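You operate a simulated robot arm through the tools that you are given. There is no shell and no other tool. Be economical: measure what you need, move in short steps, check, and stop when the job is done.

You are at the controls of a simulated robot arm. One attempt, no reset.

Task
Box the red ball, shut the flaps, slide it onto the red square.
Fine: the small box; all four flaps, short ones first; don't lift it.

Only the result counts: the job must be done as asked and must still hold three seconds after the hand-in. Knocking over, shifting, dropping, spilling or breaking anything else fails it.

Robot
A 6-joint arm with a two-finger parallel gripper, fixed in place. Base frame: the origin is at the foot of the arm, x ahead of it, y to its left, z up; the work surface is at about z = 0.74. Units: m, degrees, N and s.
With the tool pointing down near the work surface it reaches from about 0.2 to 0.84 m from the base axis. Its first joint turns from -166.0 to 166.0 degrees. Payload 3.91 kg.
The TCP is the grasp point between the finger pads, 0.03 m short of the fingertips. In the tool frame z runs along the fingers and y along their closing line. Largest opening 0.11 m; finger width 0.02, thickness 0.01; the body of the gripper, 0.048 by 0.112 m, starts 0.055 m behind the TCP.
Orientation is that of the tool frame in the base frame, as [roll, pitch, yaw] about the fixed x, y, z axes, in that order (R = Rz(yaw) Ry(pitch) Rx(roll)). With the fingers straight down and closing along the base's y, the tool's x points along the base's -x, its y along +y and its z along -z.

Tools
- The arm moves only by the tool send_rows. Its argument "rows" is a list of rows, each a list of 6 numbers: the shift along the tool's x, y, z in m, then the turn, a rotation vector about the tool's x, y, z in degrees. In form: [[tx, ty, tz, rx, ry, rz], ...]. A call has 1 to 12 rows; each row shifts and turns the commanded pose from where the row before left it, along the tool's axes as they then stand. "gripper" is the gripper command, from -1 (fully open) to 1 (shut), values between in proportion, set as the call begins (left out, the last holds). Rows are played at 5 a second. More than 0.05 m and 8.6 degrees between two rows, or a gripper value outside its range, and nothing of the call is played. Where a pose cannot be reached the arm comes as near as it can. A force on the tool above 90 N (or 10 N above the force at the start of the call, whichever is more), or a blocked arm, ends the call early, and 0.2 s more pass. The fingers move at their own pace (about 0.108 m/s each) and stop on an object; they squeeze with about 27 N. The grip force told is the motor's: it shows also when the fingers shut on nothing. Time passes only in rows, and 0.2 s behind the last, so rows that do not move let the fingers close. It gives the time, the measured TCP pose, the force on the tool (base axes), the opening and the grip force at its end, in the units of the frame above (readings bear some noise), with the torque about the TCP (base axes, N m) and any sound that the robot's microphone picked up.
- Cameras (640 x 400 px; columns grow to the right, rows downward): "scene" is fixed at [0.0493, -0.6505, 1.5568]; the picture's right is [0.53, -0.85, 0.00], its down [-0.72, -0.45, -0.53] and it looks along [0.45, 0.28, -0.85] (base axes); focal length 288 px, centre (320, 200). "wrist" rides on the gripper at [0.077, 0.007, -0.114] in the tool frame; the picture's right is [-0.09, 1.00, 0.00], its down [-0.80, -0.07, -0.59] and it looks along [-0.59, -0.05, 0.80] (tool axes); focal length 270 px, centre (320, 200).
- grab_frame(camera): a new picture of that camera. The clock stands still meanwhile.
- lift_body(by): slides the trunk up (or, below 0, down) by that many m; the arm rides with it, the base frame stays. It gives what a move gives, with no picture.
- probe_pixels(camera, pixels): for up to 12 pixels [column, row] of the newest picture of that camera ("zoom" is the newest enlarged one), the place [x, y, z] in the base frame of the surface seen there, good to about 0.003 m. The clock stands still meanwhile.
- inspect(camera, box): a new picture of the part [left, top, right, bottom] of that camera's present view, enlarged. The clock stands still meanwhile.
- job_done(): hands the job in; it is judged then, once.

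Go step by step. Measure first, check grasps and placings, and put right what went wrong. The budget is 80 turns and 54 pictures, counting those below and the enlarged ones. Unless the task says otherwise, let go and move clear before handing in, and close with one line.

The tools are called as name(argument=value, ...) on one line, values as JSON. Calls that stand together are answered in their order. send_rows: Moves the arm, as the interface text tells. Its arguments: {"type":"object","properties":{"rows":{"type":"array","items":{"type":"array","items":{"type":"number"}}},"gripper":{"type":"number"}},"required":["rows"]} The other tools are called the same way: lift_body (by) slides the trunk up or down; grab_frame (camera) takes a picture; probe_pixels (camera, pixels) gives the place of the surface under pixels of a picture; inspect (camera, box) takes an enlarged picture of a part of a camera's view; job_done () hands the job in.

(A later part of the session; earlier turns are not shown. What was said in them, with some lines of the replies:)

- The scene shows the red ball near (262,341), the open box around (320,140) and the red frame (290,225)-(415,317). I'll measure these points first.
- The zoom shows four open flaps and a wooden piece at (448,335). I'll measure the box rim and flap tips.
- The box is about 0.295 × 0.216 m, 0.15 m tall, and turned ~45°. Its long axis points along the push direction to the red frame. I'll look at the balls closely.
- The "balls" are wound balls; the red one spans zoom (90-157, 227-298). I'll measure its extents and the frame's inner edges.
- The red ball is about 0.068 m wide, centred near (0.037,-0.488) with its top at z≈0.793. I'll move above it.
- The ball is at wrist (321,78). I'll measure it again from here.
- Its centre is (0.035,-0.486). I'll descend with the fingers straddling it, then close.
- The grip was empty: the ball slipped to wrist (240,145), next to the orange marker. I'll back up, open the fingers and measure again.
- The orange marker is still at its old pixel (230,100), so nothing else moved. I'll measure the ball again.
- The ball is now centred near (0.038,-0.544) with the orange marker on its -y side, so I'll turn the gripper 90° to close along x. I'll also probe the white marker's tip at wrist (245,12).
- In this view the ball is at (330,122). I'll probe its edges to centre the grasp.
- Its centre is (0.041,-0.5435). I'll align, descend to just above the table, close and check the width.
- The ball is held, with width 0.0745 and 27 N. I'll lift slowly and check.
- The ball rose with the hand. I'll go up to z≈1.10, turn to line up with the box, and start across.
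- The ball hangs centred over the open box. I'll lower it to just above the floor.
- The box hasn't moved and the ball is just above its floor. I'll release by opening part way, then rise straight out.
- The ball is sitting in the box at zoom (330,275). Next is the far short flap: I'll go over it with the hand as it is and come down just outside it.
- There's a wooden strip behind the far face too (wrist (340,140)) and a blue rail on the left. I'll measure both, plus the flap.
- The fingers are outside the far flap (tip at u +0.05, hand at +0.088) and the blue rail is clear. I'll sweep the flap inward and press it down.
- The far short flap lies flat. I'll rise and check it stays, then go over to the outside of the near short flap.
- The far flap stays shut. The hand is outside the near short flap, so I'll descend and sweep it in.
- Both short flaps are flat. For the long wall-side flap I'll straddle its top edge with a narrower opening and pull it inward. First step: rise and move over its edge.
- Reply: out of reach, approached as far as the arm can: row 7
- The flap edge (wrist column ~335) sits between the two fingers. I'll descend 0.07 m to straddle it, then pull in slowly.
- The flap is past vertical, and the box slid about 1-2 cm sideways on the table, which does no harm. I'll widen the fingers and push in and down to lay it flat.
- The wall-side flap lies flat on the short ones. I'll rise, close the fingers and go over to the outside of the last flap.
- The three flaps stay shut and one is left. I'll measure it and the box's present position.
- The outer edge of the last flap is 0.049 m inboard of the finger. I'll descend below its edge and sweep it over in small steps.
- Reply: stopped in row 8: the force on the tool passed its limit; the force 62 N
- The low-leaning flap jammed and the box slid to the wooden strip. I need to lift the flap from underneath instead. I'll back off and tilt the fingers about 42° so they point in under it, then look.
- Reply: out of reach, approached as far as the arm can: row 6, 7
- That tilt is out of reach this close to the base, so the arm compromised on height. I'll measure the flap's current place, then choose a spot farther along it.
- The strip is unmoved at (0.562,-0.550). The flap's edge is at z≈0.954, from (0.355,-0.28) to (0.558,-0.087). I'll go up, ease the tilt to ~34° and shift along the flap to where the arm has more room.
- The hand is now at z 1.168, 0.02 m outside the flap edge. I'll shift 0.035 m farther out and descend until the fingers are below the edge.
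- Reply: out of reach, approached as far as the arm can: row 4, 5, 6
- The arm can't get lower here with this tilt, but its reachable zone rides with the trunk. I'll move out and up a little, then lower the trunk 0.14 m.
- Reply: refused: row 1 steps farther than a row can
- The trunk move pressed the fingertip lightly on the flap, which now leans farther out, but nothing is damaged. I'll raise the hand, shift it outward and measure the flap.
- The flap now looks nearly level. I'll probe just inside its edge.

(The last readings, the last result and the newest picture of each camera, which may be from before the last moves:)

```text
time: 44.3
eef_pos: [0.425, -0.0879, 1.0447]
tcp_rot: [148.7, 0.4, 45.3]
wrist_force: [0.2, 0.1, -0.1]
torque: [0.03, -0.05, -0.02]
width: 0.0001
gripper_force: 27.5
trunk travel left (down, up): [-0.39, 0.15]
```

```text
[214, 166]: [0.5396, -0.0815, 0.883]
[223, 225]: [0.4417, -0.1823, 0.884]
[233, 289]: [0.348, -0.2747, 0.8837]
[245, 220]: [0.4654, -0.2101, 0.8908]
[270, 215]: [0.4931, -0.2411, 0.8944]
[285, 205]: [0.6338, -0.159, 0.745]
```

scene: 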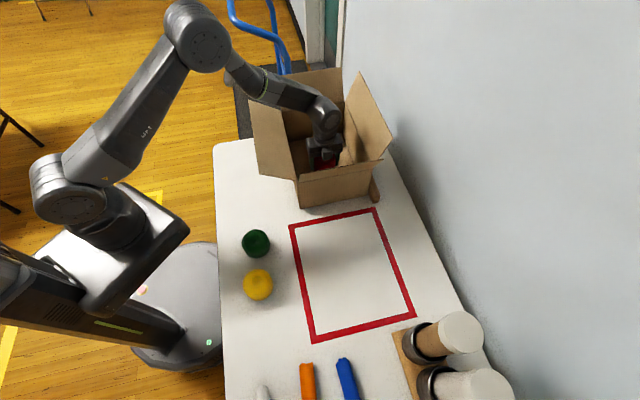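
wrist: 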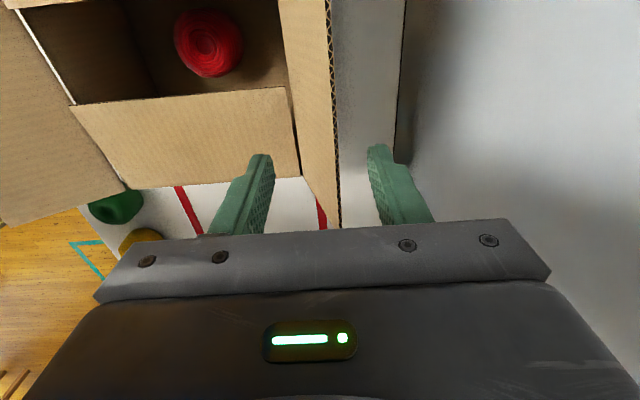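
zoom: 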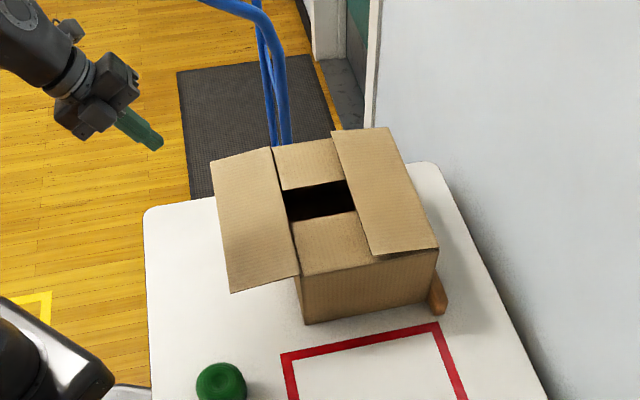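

The flap now lies level outward (z 0.884) and stays where it is put. Lifting it along its arc with no slip avoids the jam. I'll lower the trunk 0.16 m so the tilted fingers go below its level.

lift_body(by=-0.16)

grab_frame(camera="scene")

```text
time: 46.1
eef_pos: [0.4237, -0.0876, 0.8851]
tcp_rot: [148.8, 0.5, 45.5]
wrist_force: [0.4, 0.2, 0.5]
torque: [-0.03, 0.0, -0.01]
width: 0.0
gripper_force: 26.5
trunk travel left (down, up): [-0.23, 0.31]
```

```text
21 pictures are left
```

scene: 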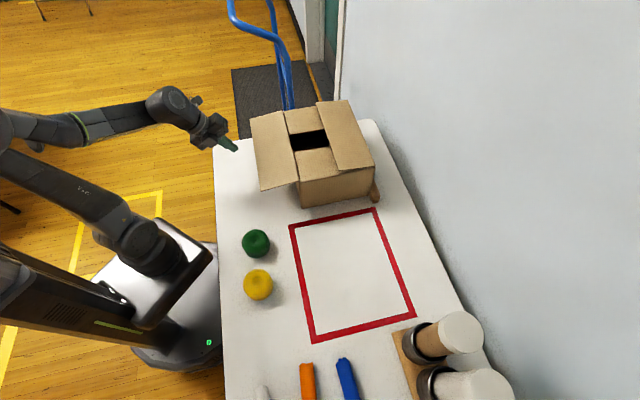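

The hand is beside the flap at its level. I'll slide in under the edge and lift it along its arc, starting with about 45°.

send_rows(rows=[[0, 0.029, 0.0177, 0, 0, 0], [0, 0.0309, 0.0165, 0, 0, 0], [0, 0.0219, -0.0253, 0, 0, 0], [0, 0.0218, -0.0166, 0, 0, 0], [0, 0.0257, -0.0096, 0, 0, 0]])

inspect(camera="scene", box=[200, 30, 420, 250])

```text
time: 47.3
eef_pos: [0.4974, -0.161, 0.9681]
tcp_rot: [148.7, 0.4, 45.4]
wrist_force: [-0.4, 0.6, -0.9]
torque: [-0.01, 0.02, -0.01]
width: 0.0
gripper_force: 27.2
trunk travel left (down, up): [-0.23, 0.31]
```

```text
1.82 times, centred on (310, 140) of scene
```

zoom: 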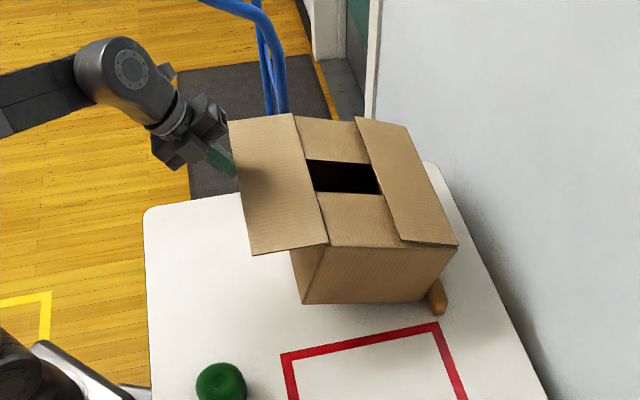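

The flap didn't turn; the light box tipped up with it, because its crease is stiffer than the box is heavy. I'll reverse at once to set the box flat again.

send_rows(rows=[[0, -0.0257, 0.0096, 0, 0, 0], [0, -0.0218, 0.0166, 0, 0, 0], [0, -0.0219, 0.0253, 0, 0, 0], [0, 0, 0, 0, 0, 0]])

inspect(camera="scene", box=[200, 30, 420, 250])

probe_pixels(camera="zoom", pixels=[[306, 322], [302, 270], [285, 155], [240, 288], [233, 225], [436, 250], [392, 133], [440, 309], [437, 255], [225, 170]])

```text
time: 48.3
eef_pos: [0.474, -0.1357, 0.8861]
tcp_rot: [148.7, 0.4, 45.4]
wrist_force: [-1.9, 0.4, -0.8]
torque: [-0.01, 0.05, -0.04]
width: 0.0001
gripper_force: 26.7
trunk travel left (down, up): [-0.23, 0.31]
```

```text
1.82 times, centred on (310, 140) of scene
```

zoom: 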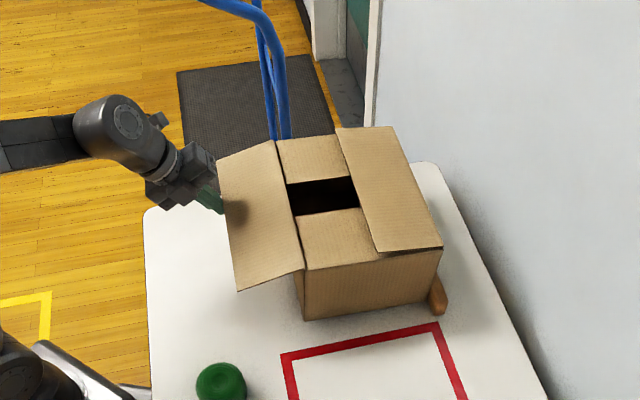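

```text
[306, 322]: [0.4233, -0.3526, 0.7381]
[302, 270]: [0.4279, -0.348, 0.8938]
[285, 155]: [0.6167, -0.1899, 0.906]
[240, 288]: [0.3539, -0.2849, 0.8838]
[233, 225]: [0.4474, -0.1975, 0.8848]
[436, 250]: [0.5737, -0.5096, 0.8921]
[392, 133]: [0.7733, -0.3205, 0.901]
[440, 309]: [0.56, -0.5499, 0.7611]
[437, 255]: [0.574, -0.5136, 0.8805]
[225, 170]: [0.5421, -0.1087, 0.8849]
```

The box is flat again and the strip hasn't moved. If I press the flap inward against the strip while lifting, that inward push holds the box down. I'll preload first and read the force.

send_rows(rows=[[0, 0.0051, 0.0031, 0, 0, 0], [0, 0.0051, 0.0031, 0, 0, 0], [0, 0, 0, 0, 0, 0]])

```text
time: 49.1
eef_pos: [0.4818, -0.1453, 0.8879]
tcp_rot: [148.7, 0.4, 45.4]
wrist_force: [-1.7, 1.2, -0.9]
torque: [0.02, 0.01, -0.01]
width: 0.0001
gripper_force: 27.4
trunk travel left (down, up): [-0.23, 0.31]
```

The force is about 2 N, so the box is still sliding toward the strip. I'll keep nudging.

send_rows(rows=[[0, 0.0051, 0.0031, 0, 0, 0], [0, 0.0051, 0.0031, 0, 0, 0], [0, 0, 0, 0, 0, 0]])

send_rows(rows=[[0, 0.0051, 0.0031, 0, 0, 0], [0, 0.0026, 0.0016, 0, 0, 0], [0, 0, 0, 0, 0, 0]])

inspect(camera="scene", box=[200, 30, 420, 250])

```text
time: 49.9
eef_pos: [0.4914, -0.1545, 0.8873]
tcp_rot: [148.7, 0.4, 45.4]
wrist_force: [-0.5, 0.4, -1.5]
torque: [-0.01, 0.0, 0.02]
width: 0.0
gripper_force: 26.7
trunk travel left (down, up): [-0.23, 0.31]
```

```text
time: 50.7
eef_pos: [0.4969, -0.1596, 0.8884]
tcp_rot: [148.6, 0.4, 45.5]
wrist_force: [-0.9, -0.6, -0.3]
torque: [0.01, 0.03, -0.02]
width: 0.0001
gripper_force: 27.0
trunk travel left (down, up): [-0.23, 0.31]
```

```text
1.82 times, centred on (310, 140) of scene
```

zoom: 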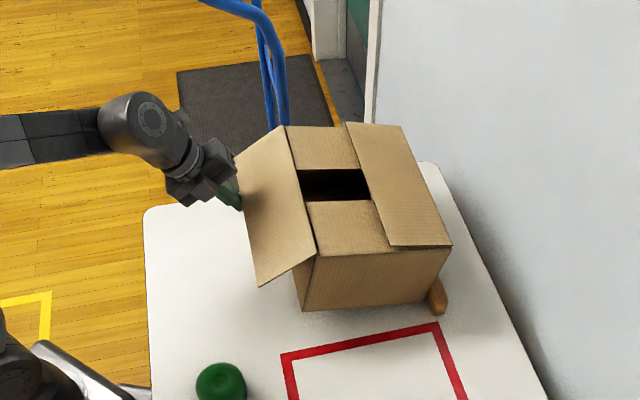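

The sloped finger just tips the box again. A better way is to use the fingers like a wrench: outer finger under the flap's edge, inner fingertip pressing on top of the flap, then rotate about the crease. I'll back straight out, open to 0.055 and measure.

send_rows(rows=[[0, -0.0256, -0.0156, 0, 0, 0], [0, -0.0256, -0.0156, 0, 0, 0], [0, -0.0256, -0.0156, 0, 0, 0], [0, 0, 0, 0, 0, 0]], gripper=0)

inspect(camera="scene", box=[200, 30, 420, 250])

probe_pixels(camera="zoom", pixels=[[310, 320], [305, 270], [285, 150], [245, 288], [240, 225], [232, 170], [265, 220], [440, 309], [285, 215], [295, 225]])

```text
time: 51.7
eef_pos: [0.4322, -0.0965, 0.8874]
tcp_rot: [148.7, 0.3, 45.5]
wrist_force: [-0.7, -0.3, 1.1]
torque: [0.0, -0.02, -0.03]
width: 0.0553
gripper_force: 0.0
trunk travel left (down, up): [-0.23, 0.31]
```

```text
1.82 times, centred on (310, 140) of scene
```

zoom: 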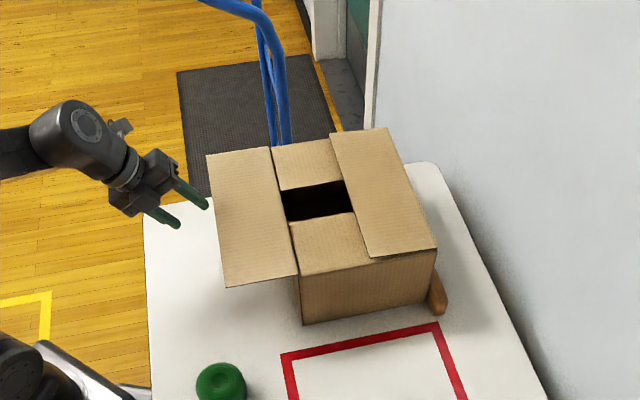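

```text
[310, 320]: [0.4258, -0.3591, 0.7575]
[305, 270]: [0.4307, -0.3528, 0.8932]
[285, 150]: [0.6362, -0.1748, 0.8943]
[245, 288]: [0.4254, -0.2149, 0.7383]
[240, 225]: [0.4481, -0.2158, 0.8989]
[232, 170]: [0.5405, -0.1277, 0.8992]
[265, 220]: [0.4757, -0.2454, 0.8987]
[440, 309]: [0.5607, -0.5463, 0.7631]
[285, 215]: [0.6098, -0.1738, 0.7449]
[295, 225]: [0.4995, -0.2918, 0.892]
```

The box is back flat and the flap level at z≈0.899. I'll probe its outer edge and hinge exactly.

probe_pixels(camera="zoom", pixels=[[212, 160], [219, 222], [229, 283], [226, 222], [268, 152], [281, 212], [294, 268], [276, 190], [303, 320], [297, 280]])

```text
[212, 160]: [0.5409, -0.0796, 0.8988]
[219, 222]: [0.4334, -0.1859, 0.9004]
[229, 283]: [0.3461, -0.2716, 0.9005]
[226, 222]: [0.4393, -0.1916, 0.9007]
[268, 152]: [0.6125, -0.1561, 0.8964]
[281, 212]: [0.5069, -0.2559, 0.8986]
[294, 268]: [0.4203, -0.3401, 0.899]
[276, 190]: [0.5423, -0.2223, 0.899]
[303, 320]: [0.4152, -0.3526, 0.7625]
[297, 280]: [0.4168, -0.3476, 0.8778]
```

The edge is 0.105 m out from the crease and lines up with the hand. I'll raise, move in so the inner fingertip is over the flap and the outer finger is beyond its edge, then settle onto it.

send_rows(rows=[[0, 0.0161, -0.0265, 0, 0, 0], [0, 0.0342, 0.0208, 0, 0, 0], [0, 0.0342, 0.0208, 0, 0, 0], [0, -0.0031, 0.0051, 0, 0, 0], [0, 0.0043, 0.0026, 0, 0, 0], [0, 0, 0, 0, 0, 0]])

inspect(camera="scene", box=[220, 70, 360, 180])

```text
time: 53.1
eef_pos: [0.4933, -0.1567, 0.913]
tcp_rot: [148.7, 0.5, 45.4]
wrist_force: [-2.5, 1.3, -0.8]
torque: [0.02, 0.05, -0.02]
width: 0.0555
gripper_force: 0.8
trunk travel left (down, up): [-0.23, 0.31]
```

```text
3.64 times, centred on (290, 125) of scene
```

zoom: 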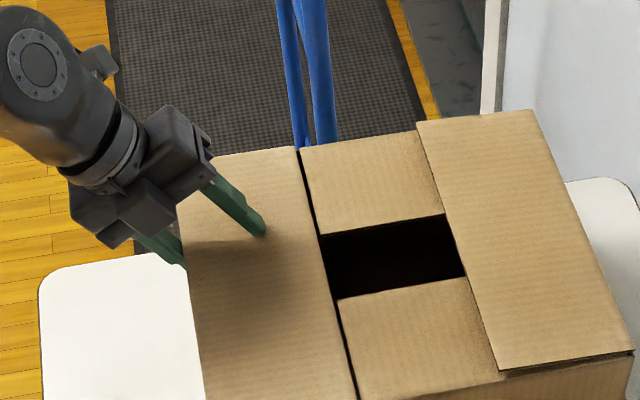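

The inner fingertip is on top of the flap and the outer finger under its edge. I'll now rotate about the crease, 24° to begin.

send_rows(rows=[[0, 0.0087, -0.0075, 8, 0, 0], [0, 0.0087, -0.0077, 8, 0, 0], [0, 0.0087, -0.0079, 8, 0, 0]])

inspect(camera="scene", box=[200, 50, 400, 230])

```text
time: 53.9
eef_pos: [0.5059, -0.1666, 0.9457]
tcp_rot: [172.7, 0.4, 45.5]
wrist_force: [0.6, -0.1, 0.9]
torque: [-0.11, -0.13, -0.07]
width: 0.057
gripper_force: 1.9
trunk travel left (down, up): [-0.23, 0.31]
```

```text
2.22 times, centred on (300, 140) of scene
```

zoom: 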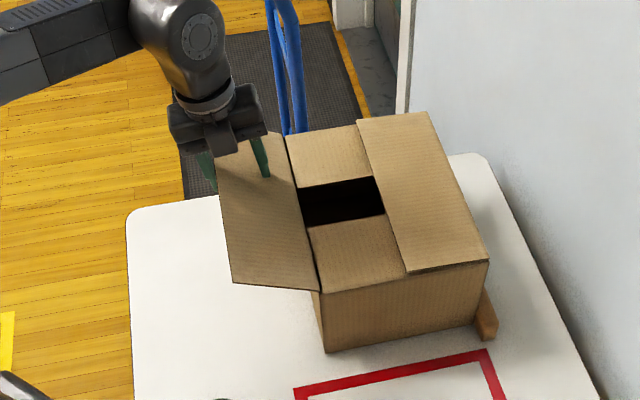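

It works: the flap is rising and the box stays flat, with torque about 0.17 N·m. I'll continue.

send_rows(rows=[[0, 0.0087, -0.0078, 8, 0, 0], [0, 0.0087, -0.0078, 8, 0, 0], [0, 0.0087, -0.0078, 8, 0, 0], [0, 0.0087, -0.0078, 8, 0, 0]])

inspect(camera="scene", box=[200, 50, 400, 230])

```text
time: 54.9
eef_pos: [0.5248, -0.1864, 0.9687]
tcp_rot: [-156.1, 0.2, 45.4]
wrist_force: [7.1, 4.8, 48.3]
torque: [-1.44, -1.58, -0.49]
width: 0.0671
gripper_force: 12.2
out of reach, approached as far as the arm can: row 4
trunk travel left (down, up): [-0.23, 0.31]
```

```text
2.22 times, centred on (300, 140) of scene
```

zoom: 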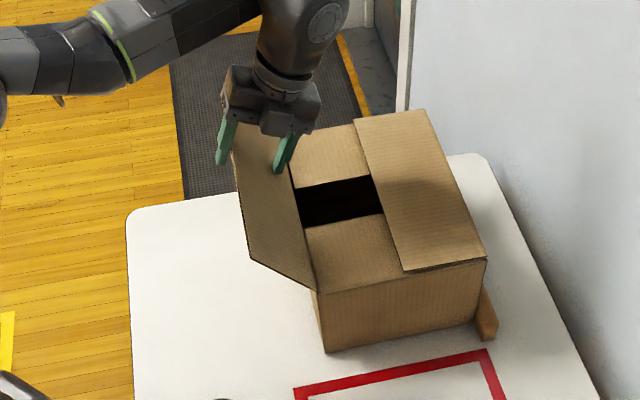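

The flap is about 57° up. The inner finger now presses hard near the crease (48 N) and the arm is at its tilt limit, so I'll switch to translation. The outer finger follows the edge's arc upward and over.

send_rows(rows=[[0, 0.0101, -0.0143, 0, 0, 0], [0, 0.0117, -0.0107, 0, 0, 0], [0, 0.0116, -0.0084, 0, 0, 0], [0, 0.0124, -0.0066, 0, 0, 0], [0, 0.0141, -0.0052, 0, 0, 0]], gripper=0)

inspect(camera="scene", box=[200, 50, 400, 230])

```text
time: 56.0
eef_pos: [0.539, -0.2054, 0.953]
tcp_rot: [-156.2, 0.0, 45.5]
wrist_force: [-11.4, 39.4, 58.1]
torque: [0.06, 1.13, -0.64]
width: 0.1009
gripper_force: 27.5
out of reach, approached as far as the arm can: row 1, 2, 3, 4, 5
trunk travel left (down, up): [-0.23, 0.31]
stopped in row 5: the force on the tool passed its limit (the readings are from after the stop); the commanded pose is now the measured one
```

```text
2.22 times, centred on (300, 140) of scene
```

zoom: 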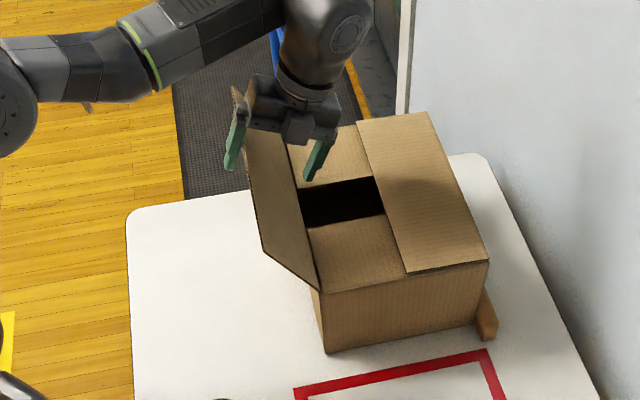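

The arm is at its reach limit with the trunk low, so it pressed down instead. I'll raise the trunk 0.04 m to relieve it, keeping the straddle.

lift_body(by=0.03)

inspect(camera="scene", box=[200, 50, 400, 230])

```text
time: 56.7
eef_pos: [0.5438, -0.2144, 0.9713]
tcp_rot: [-155.7, 0.4, 45.3]
wrist_force: [0.4, 0.2, -0.3]
torque: [-0.01, -0.03, 0.02]
width: 0.0549
gripper_force: 0.0
trunk travel left (down, up): [-0.26, 0.28]
```

```text
2.22 times, centred on (300, 140) of scene
```

zoom: 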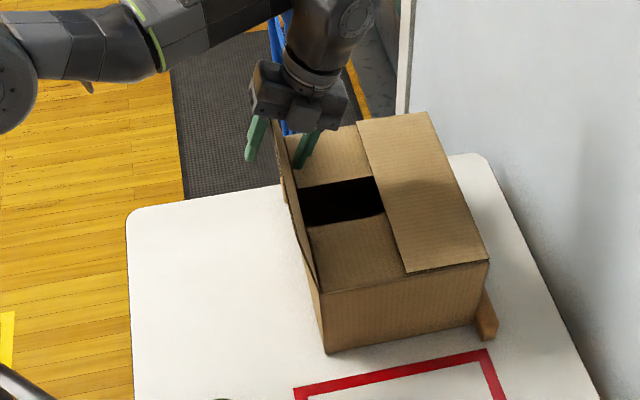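

The flap is now upright between the fingers, with zero force and the box flat. I'll straighten the tool and push the flap inward and over.

send_rows(rows=[[0, 0, 0, -8, 0, 0], [0, 0, 0, -8, 0, 0], [0, 0, 0, -8, 0, 0], [0, 0.02, 0, 0, 0, 0], [0, 0.02, 0, 0, 0, 0], [0, 0.02, 0, 0, 0, 0], [0, 0.02, 0, 0, 0, 0], [0, 0.02, 0.003, 0, 0, 0]])

inspect(camera="scene", box=[200, 50, 400, 230])

```text
time: 58.5
eef_pos: [0.6146, -0.2839, 0.9711]
tcp_rot: [-179.5, 0.3, 45.4]
wrist_force: [-0.4, 0.0, 0.0]
torque: [0.01, -0.04, -0.03]
width: 0.055
gripper_force: 0.0
trunk travel left (down, up): [-0.26, 0.28]
```

```text
2.22 times, centred on (300, 140) of scene
```

zoom: 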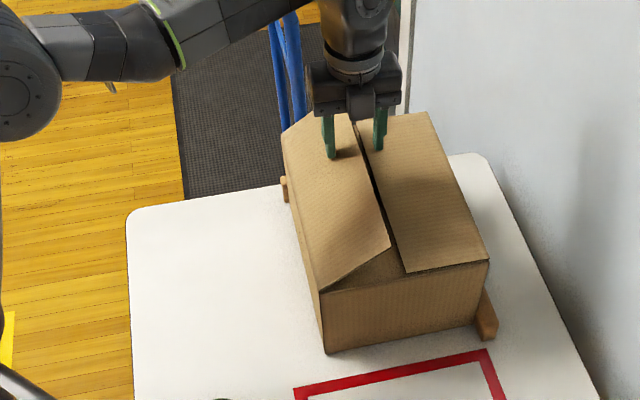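

The flap is nearly down. I'll press it flat with a slight inward and downward motion.

send_rows(rows=[[0, 0.003, 0.012, 0, 0, 0], [0, 0.003, 0.012, 0, 0, 0], [0, 0, 0.008, 0, 0, 0], [0, 0, 0.004, 0, 0, 0]])

send_rows(rows=[[0, 0, -0.04, 0, 0, 0], [0, 0, -0.04, 0, 0, 0], [0, 0, -0.04, 0, 0, 0]])

grab_frame(camera="wrist")

inspect(camera="scene", box=[220, 50, 420, 250])

```text
time: 59.5
eef_pos: [0.6195, -0.2885, 0.9362]
tcp_rot: [-179.4, 0.3, 45.4]
wrist_force: [-0.8, -0.5, -0.9]
torque: [-0.03, 0.03, 0.0]
width: 0.055
gripper_force: 0.0
trunk travel left (down, up): [-0.26, 0.28]
```

```text
time: 60.3
eef_pos: [0.6205, -0.2884, 1.0552]
tcp_rot: [-179.3, 0.4, 45.4]
wrist_force: [0.6, -0.3, -0.2]
torque: [0.01, -0.01, 0.01]
width: 0.0552
gripper_force: 0.0
trunk travel left (down, up): [-0.26, 0.28]
```

```text
10 pictures are left
```

wrist: 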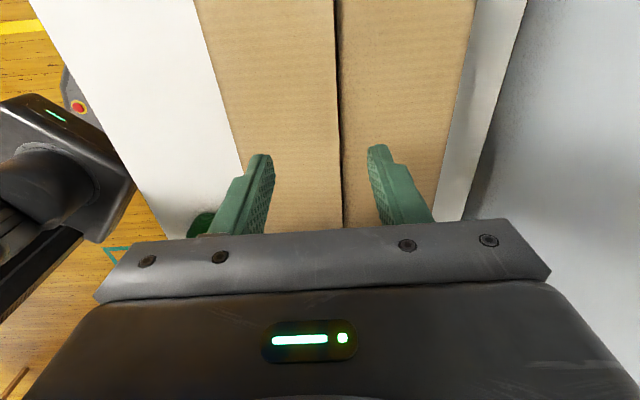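

```text
2.00 times, centred on (320, 150) of scene
```

zoom: 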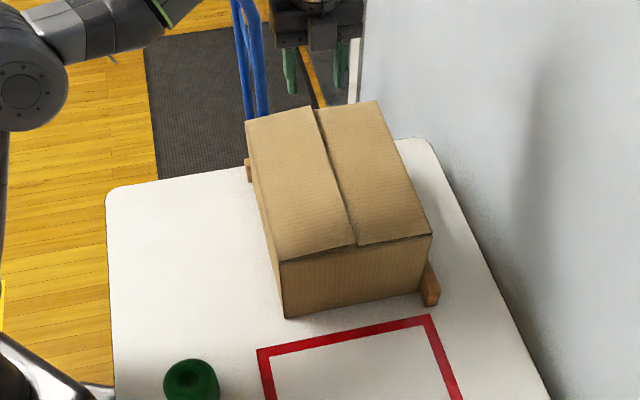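

All four flaps are shut. I'll measure the box's exact pose and the strips before pushing.

probe_pixels(camera="zoom", pixels=[[281, 262], [431, 236], [380, 102], [247, 122], [285, 316], [421, 291], [434, 298], [246, 170], [427, 265], [355, 305], [258, 352], [431, 318]])

```text
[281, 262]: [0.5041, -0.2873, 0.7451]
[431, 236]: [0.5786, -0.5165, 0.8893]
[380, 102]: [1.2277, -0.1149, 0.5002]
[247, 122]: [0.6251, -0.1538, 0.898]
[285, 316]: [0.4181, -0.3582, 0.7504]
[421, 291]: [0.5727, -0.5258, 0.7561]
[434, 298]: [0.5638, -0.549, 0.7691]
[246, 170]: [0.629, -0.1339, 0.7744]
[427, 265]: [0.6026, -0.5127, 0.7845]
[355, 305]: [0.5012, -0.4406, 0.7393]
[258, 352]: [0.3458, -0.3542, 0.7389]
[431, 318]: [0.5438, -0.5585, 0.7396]
```

The box centre is (0.600,-0.336) and the frame's inner centre is (0.324,-0.576), so I need 0.365 m along -u and 0.025 m along -v. I'll position spread fingers behind the far face, above the wooden strip.

send_rows(rows=[[0.037, 0.005, 0, 0, 0, 0], [0.037, 0.005, 0, 0, 0, 0], [0.037, 0.005, 0, 0, 0, 0], [0.037, 0.005, 0, 0, 0, 0], [0, 0, 0, 0, -8.5, 0], [0.0064, 0, 0.0425, 0, 0, 0], [0.0064, 0, 0.0425, 0, 0, 0], [0.0064, 0, 0.0425, 0, 0, 0], [0.0064, 0, 0.0425, 0, 0, 0], [0.0064, 0, 0.0425, 0, 0, 0]], gripper=-0.8)

grab_frame(camera="wrist")

```text
time: 62.1
eef_pos: [0.6816, -0.2033, 0.9294]
tcp_rot: [178.0, 7.6, 45.2]
wrist_force: [-4.1, 8.5, 56.2]
torque: [2.5, 2.44, -0.72]
width: 0.1022
gripper_force: 2.6
out of reach, approached as far as the arm can: row 2, 3, 4, 5
trunk travel left (down, up): [-0.26, 0.28]
stopped in row 9: the force on the tool passed its limit (the readings are from after the stop); the commanded pose is now the measured one
```

```text
8 pictures are left
```

wrist: 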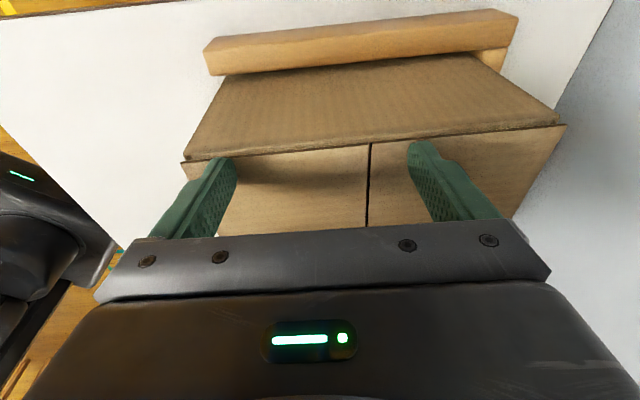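

The low trunk cut the reach, so the fingers came down on the box top. I'll rise at once and bring the trunk back up to its first height.

send_rows(rows=[[-0.0064, 0, -0.0425, 0, 0, 0], [-0.0064, 0, -0.0425, 0, 0, 0]])

lift_body(by=0.19)

inspect(camera="scene", box=[220, 50, 420, 250])

probe_pixels(camera="zoom", pixels=[[284, 264], [428, 237], [249, 124], [376, 106], [287, 313], [434, 298], [355, 252], [316, 112]])

```text
time: 62.7
eef_pos: [0.6834, -0.2036, 1.0064]
tcp_rot: [178.7, 8.0, 45.3]
wrist_force: [-0.3, -0.2, -0.2]
torque: [0.02, 0.02, 0.01]
width: 0.099
gripper_force: 0.1
trunk travel left (down, up): [-0.26, 0.28]
```

```text
time: 64.8
eef_pos: [0.6833, -0.2042, 1.1966]
tcp_rot: [178.6, 7.9, 45.2]
wrist_force: [0.5, 0.6, -0.6]
torque: [-0.01, -0.01, -0.03]
width: 0.099
gripper_force: 0.0
trunk travel left (down, up): [-0.45, 0.09]
```

```text
2.00 times, centred on (320, 150) of scene
```

zoom: 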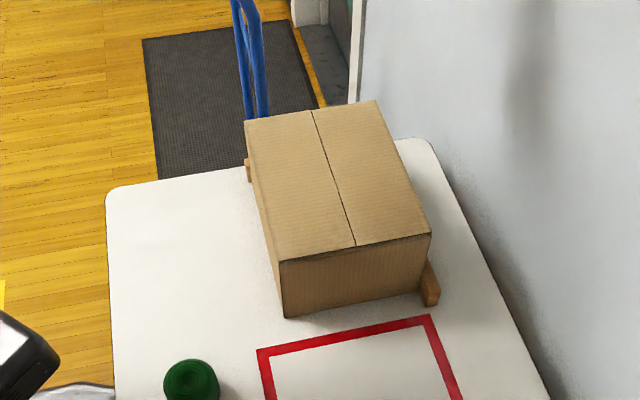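

```text
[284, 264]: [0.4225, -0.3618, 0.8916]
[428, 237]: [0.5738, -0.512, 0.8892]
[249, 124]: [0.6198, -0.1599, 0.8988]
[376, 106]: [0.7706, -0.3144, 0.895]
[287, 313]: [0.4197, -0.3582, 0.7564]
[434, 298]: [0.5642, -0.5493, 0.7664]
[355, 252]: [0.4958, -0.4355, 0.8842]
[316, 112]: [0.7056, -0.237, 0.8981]
```

The box is intact and flat, and the strip is unmoved. I'll position behind the far face again, in two stages.

send_rows(rows=[[0.0228, 0.0175, -0.0033, 0, 0, 0], [0.0228, 0.0175, -0.0033, 0, 0, 0], [0.0066, 0, 0.044, 0, 0, 0], [0.0066, 0, 0.044, 0, 0, 0], [0.0066, 0, 0.044, 0, 0, 0], [0.0066, 0, 0.044, 0, 0, 0]])

```text
time: 66.2
eef_pos: [0.7214, -0.2002, 1.0157]
tcp_rot: [178.6, 7.9, 45.2]
wrist_force: [-0.4, 0.3, -0.2]
torque: [0.03, -0.01, -0.02]
width: 0.0989
gripper_force: 0.0
out of reach, approached as far as the arm can: row 2
trunk travel left (down, up): [-0.45, 0.09]
```

The hand is at u 0.3685, about 2 cm clear of the face. I'll shift slightly and descend to z≈0.844.

send_rows(rows=[[0.008, 0.01, 0, 0, 0, 0], [0.0064, 0, 0.0425, 0, 0, 0], [0.0064, 0, 0.0425, 0, 0, 0], [0.0064, 0, 0.0425, 0, 0, 0], [0.0064, 0, 0.0425, 0, 0, 0]])

grab_frame(camera="wrist")

```text
time: 67.4
eef_pos: [0.738, -0.2042, 0.8435]
tcp_rot: [178.6, 7.9, 45.2]
wrist_force: [0.3, -0.7, 0.0]
torque: [0.02, -0.01, -0.01]
width: 0.099
gripper_force: 0.0
trunk travel left (down, up): [-0.45, 0.09]
```

```text
6 pictures are left
```

wrist: 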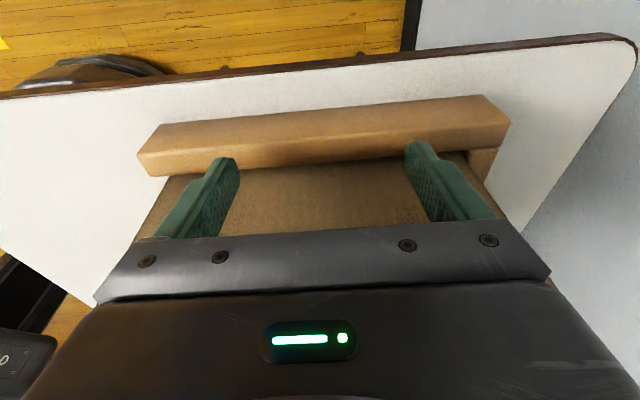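

The fingers are behind the far face and above the strip. I'll push along -u with a slight -v drift, stopping about 7 cm short to measure.

send_rows(rows=[[-0.015, 0, 0.0021, 0, 0, 0], [-0.0149, 0, 0.0021, 0, 0, 0], [-0.0248, -0.0018, 0.0034, 0, 0, 0], [-0.0248, -0.0018, 0.0034, 0, 0, 0], [-0.0248, -0.0018, 0.0034, 0, 0, 0]])

send_rows(rows=[[-0.0248, -0.0018, 0.0034, 0, 0, 0], [-0.0297, -0.0021, 0.0041, 0, 0, 0], [-0.0297, -0.0021, 0.0041, 0, 0, 0], [-0.0297, -0.0021, 0.0041, 0, 0, 0], [-0.0297, -0.0021, 0.0041, 0, 0, 0], [-0.0297, -0.0021, 0.0041, 0, 0, 0], [-0.0248, -0.0018, 0.0034, 0, 0, 0]])

inspect(camera="scene", box=[220, 100, 480, 350])

```text
time: 68.6
eef_pos: [0.6611, -0.2748, 0.8442]
tcp_rot: [178.5, 7.9, 45.3]
wrist_force: [0.2, 0.1, -0.1]
torque: [-0.01, 0.0, -0.01]
width: 0.099
gripper_force: 0.1
trunk travel left (down, up): [-0.45, 0.09]
```

```text
time: 70.2
eef_pos: [0.5113, -0.407, 0.8443]
tcp_rot: [178.6, 7.8, 45.3]
wrist_force: [-0.8, 0.6, 0.1]
torque: [0.01, 0.01, -0.01]
width: 0.0992
gripper_force: 0.2
trunk travel left (down, up): [-0.45, 0.09]
```

```text
1.60 times, centred on (350, 225) of scene
```

zoom: 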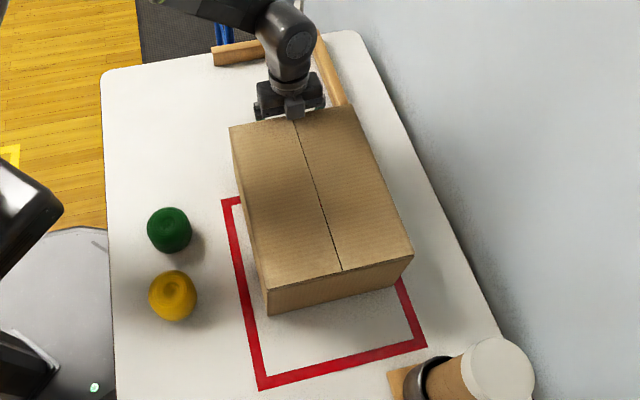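

The box is sliding nicely and lined up. I'll measure its corners against the frame.

probe_pixels(camera="zoom", pixels=[[269, 312], [393, 285], [266, 290], [411, 255], [233, 130], [352, 109], [330, 300], [232, 205], [257, 386], [424, 344], [262, 374], [414, 336]])

```text
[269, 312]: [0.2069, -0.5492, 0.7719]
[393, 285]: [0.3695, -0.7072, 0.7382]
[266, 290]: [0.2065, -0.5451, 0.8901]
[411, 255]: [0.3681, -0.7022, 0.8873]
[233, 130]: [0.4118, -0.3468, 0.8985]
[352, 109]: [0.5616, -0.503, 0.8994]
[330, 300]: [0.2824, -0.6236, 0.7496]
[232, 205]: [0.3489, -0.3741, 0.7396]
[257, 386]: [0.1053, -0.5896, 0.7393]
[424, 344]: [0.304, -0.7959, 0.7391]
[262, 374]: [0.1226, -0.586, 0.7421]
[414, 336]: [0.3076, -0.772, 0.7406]
```

The box centre is about 0.081 m short along u and 0.008 off along v. I'll finish the push slowly.

send_rows(rows=[[-0.0168, -0.0017, 0.0023, 0, 0, 0], [-0.0168, -0.0017, 0.0023, 0, 0, 0], [-0.0168, -0.0017, 0.0023, 0, 0, 0], [-0.0168, -0.0017, 0.0023, 0, 0, 0], [-0.0079, -0.0009, 0.0011, 0, 0, 0], [-0.005, 0, 0.0007, 0, 0, 0]])

inspect(camera="scene", box=[240, 130, 460, 350])

```text
time: 71.6
eef_pos: [0.4488, -0.4587, 0.8439]
tcp_rot: [178.6, 8.0, 45.3]
wrist_force: [0.4, 0.2, 1.2]
torque: [-0.02, -0.04, 0.04]
width: 0.0991
gripper_force: 0.2
trunk travel left (down, up): [-0.45, 0.09]
```

```text
1.82 times, centred on (350, 240) of scene
```

zoom: 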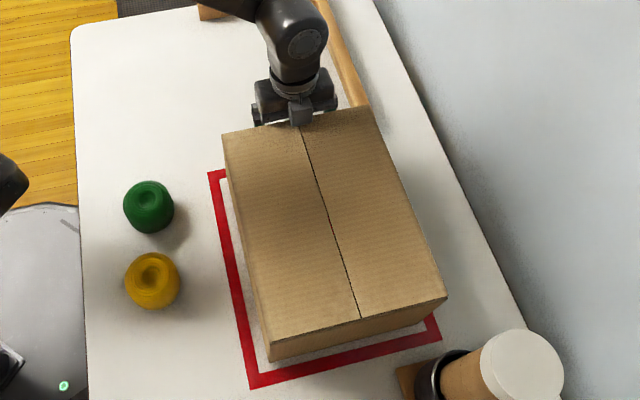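

probe_pixels(camera="zoom", pixels=[[271, 359], [424, 319], [268, 340], [444, 298], [225, 137], [370, 111], [350, 338], [350, 351], [225, 183], [247, 320], [257, 320], [438, 326]])

```text
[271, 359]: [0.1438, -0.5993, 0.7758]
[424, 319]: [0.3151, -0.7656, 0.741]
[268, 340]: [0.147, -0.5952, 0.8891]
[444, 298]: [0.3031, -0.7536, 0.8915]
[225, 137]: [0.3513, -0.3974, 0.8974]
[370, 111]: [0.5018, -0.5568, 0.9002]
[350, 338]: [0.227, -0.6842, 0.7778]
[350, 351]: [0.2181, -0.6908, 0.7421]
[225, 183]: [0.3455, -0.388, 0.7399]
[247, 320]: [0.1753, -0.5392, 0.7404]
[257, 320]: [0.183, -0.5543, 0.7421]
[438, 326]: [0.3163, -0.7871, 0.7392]
```

The box sits inside the frame with about 9 mm spare front and back and 16 mm at the sides. I'll back off, rise clear and check.

send_rows(rows=[[0.0248, 0, -0.0034, 0, 0, 0], [0.0297, 0, -0.0041, 0, 0, 0], [-0.006, 0, -0.0425, 0, 0, 0], [-0.006, 0, -0.0425, 0, 0, 0], [-0.006, 0, -0.0425, 0, 0, 0], [-0.006, 0, -0.0425, 0, 0, 0], [-0.006, 0, -0.0425, 0, 0, 0], [0.04, 0, 0, 0, 0, 0], [0.04, 0, 0, 0, 0, 0], [0.04, 0, 0, 0, 0, 0]])

grab_frame(camera="scene")

inspect(camera="scene", box=[260, 160, 440, 350])

```text
time: 73.8
eef_pos: [0.567, -0.3316, 1.0423]
tcp_rot: [178.5, 7.9, 45.2]
wrist_force: [0.2, -1.1, -0.1]
torque: [0.01, 0.0, 0.01]
width: 0.0991
gripper_force: 0.1
trunk travel left (down, up): [-0.45, 0.09]
```

```text
3 pictures are left
```

scene: 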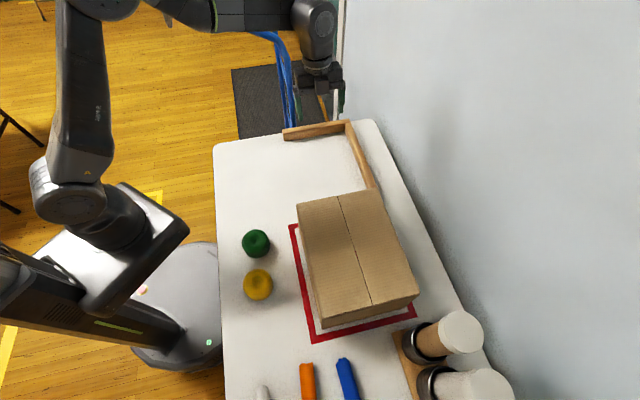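

```text
2.11 times, centred on (350, 255) of scene
```

zoom: 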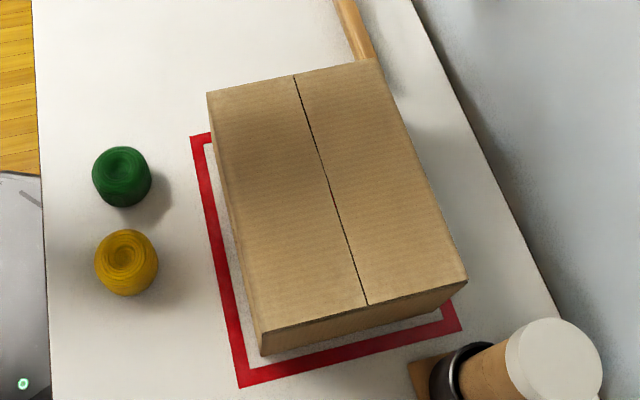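

The flaps are flat and the other objects look undisturbed. I'll do one last check of the rear edge, now that it's visible.

probe_pixels(camera="zoom", pixels=[[210, 96], [295, 78], [375, 64], [262, 352], [464, 283], [213, 148], [206, 137], [300, 328]])

```text
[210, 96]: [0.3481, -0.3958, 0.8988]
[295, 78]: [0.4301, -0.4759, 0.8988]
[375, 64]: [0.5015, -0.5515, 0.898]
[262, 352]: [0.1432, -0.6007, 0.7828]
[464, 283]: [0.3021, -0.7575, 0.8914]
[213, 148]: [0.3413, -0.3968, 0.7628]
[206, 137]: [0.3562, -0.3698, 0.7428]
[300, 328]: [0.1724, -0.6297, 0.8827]
```

The rear edge (u ≈ -0.034) and front edge (u ≈ -0.323) both lie inside the frame's inner lines (-0.024 and -0.332). The hand is clear, so I'm handing in.

job_done()

```text
The job is handed in.
```

The red ball is in the box, all four flaps are shut (short ones first), and the box was slid to rest inside the red square. While I worked the last flap, one side of the box tipped up off the table twice before settling flat, so "don't lift it" was not kept perfectly.
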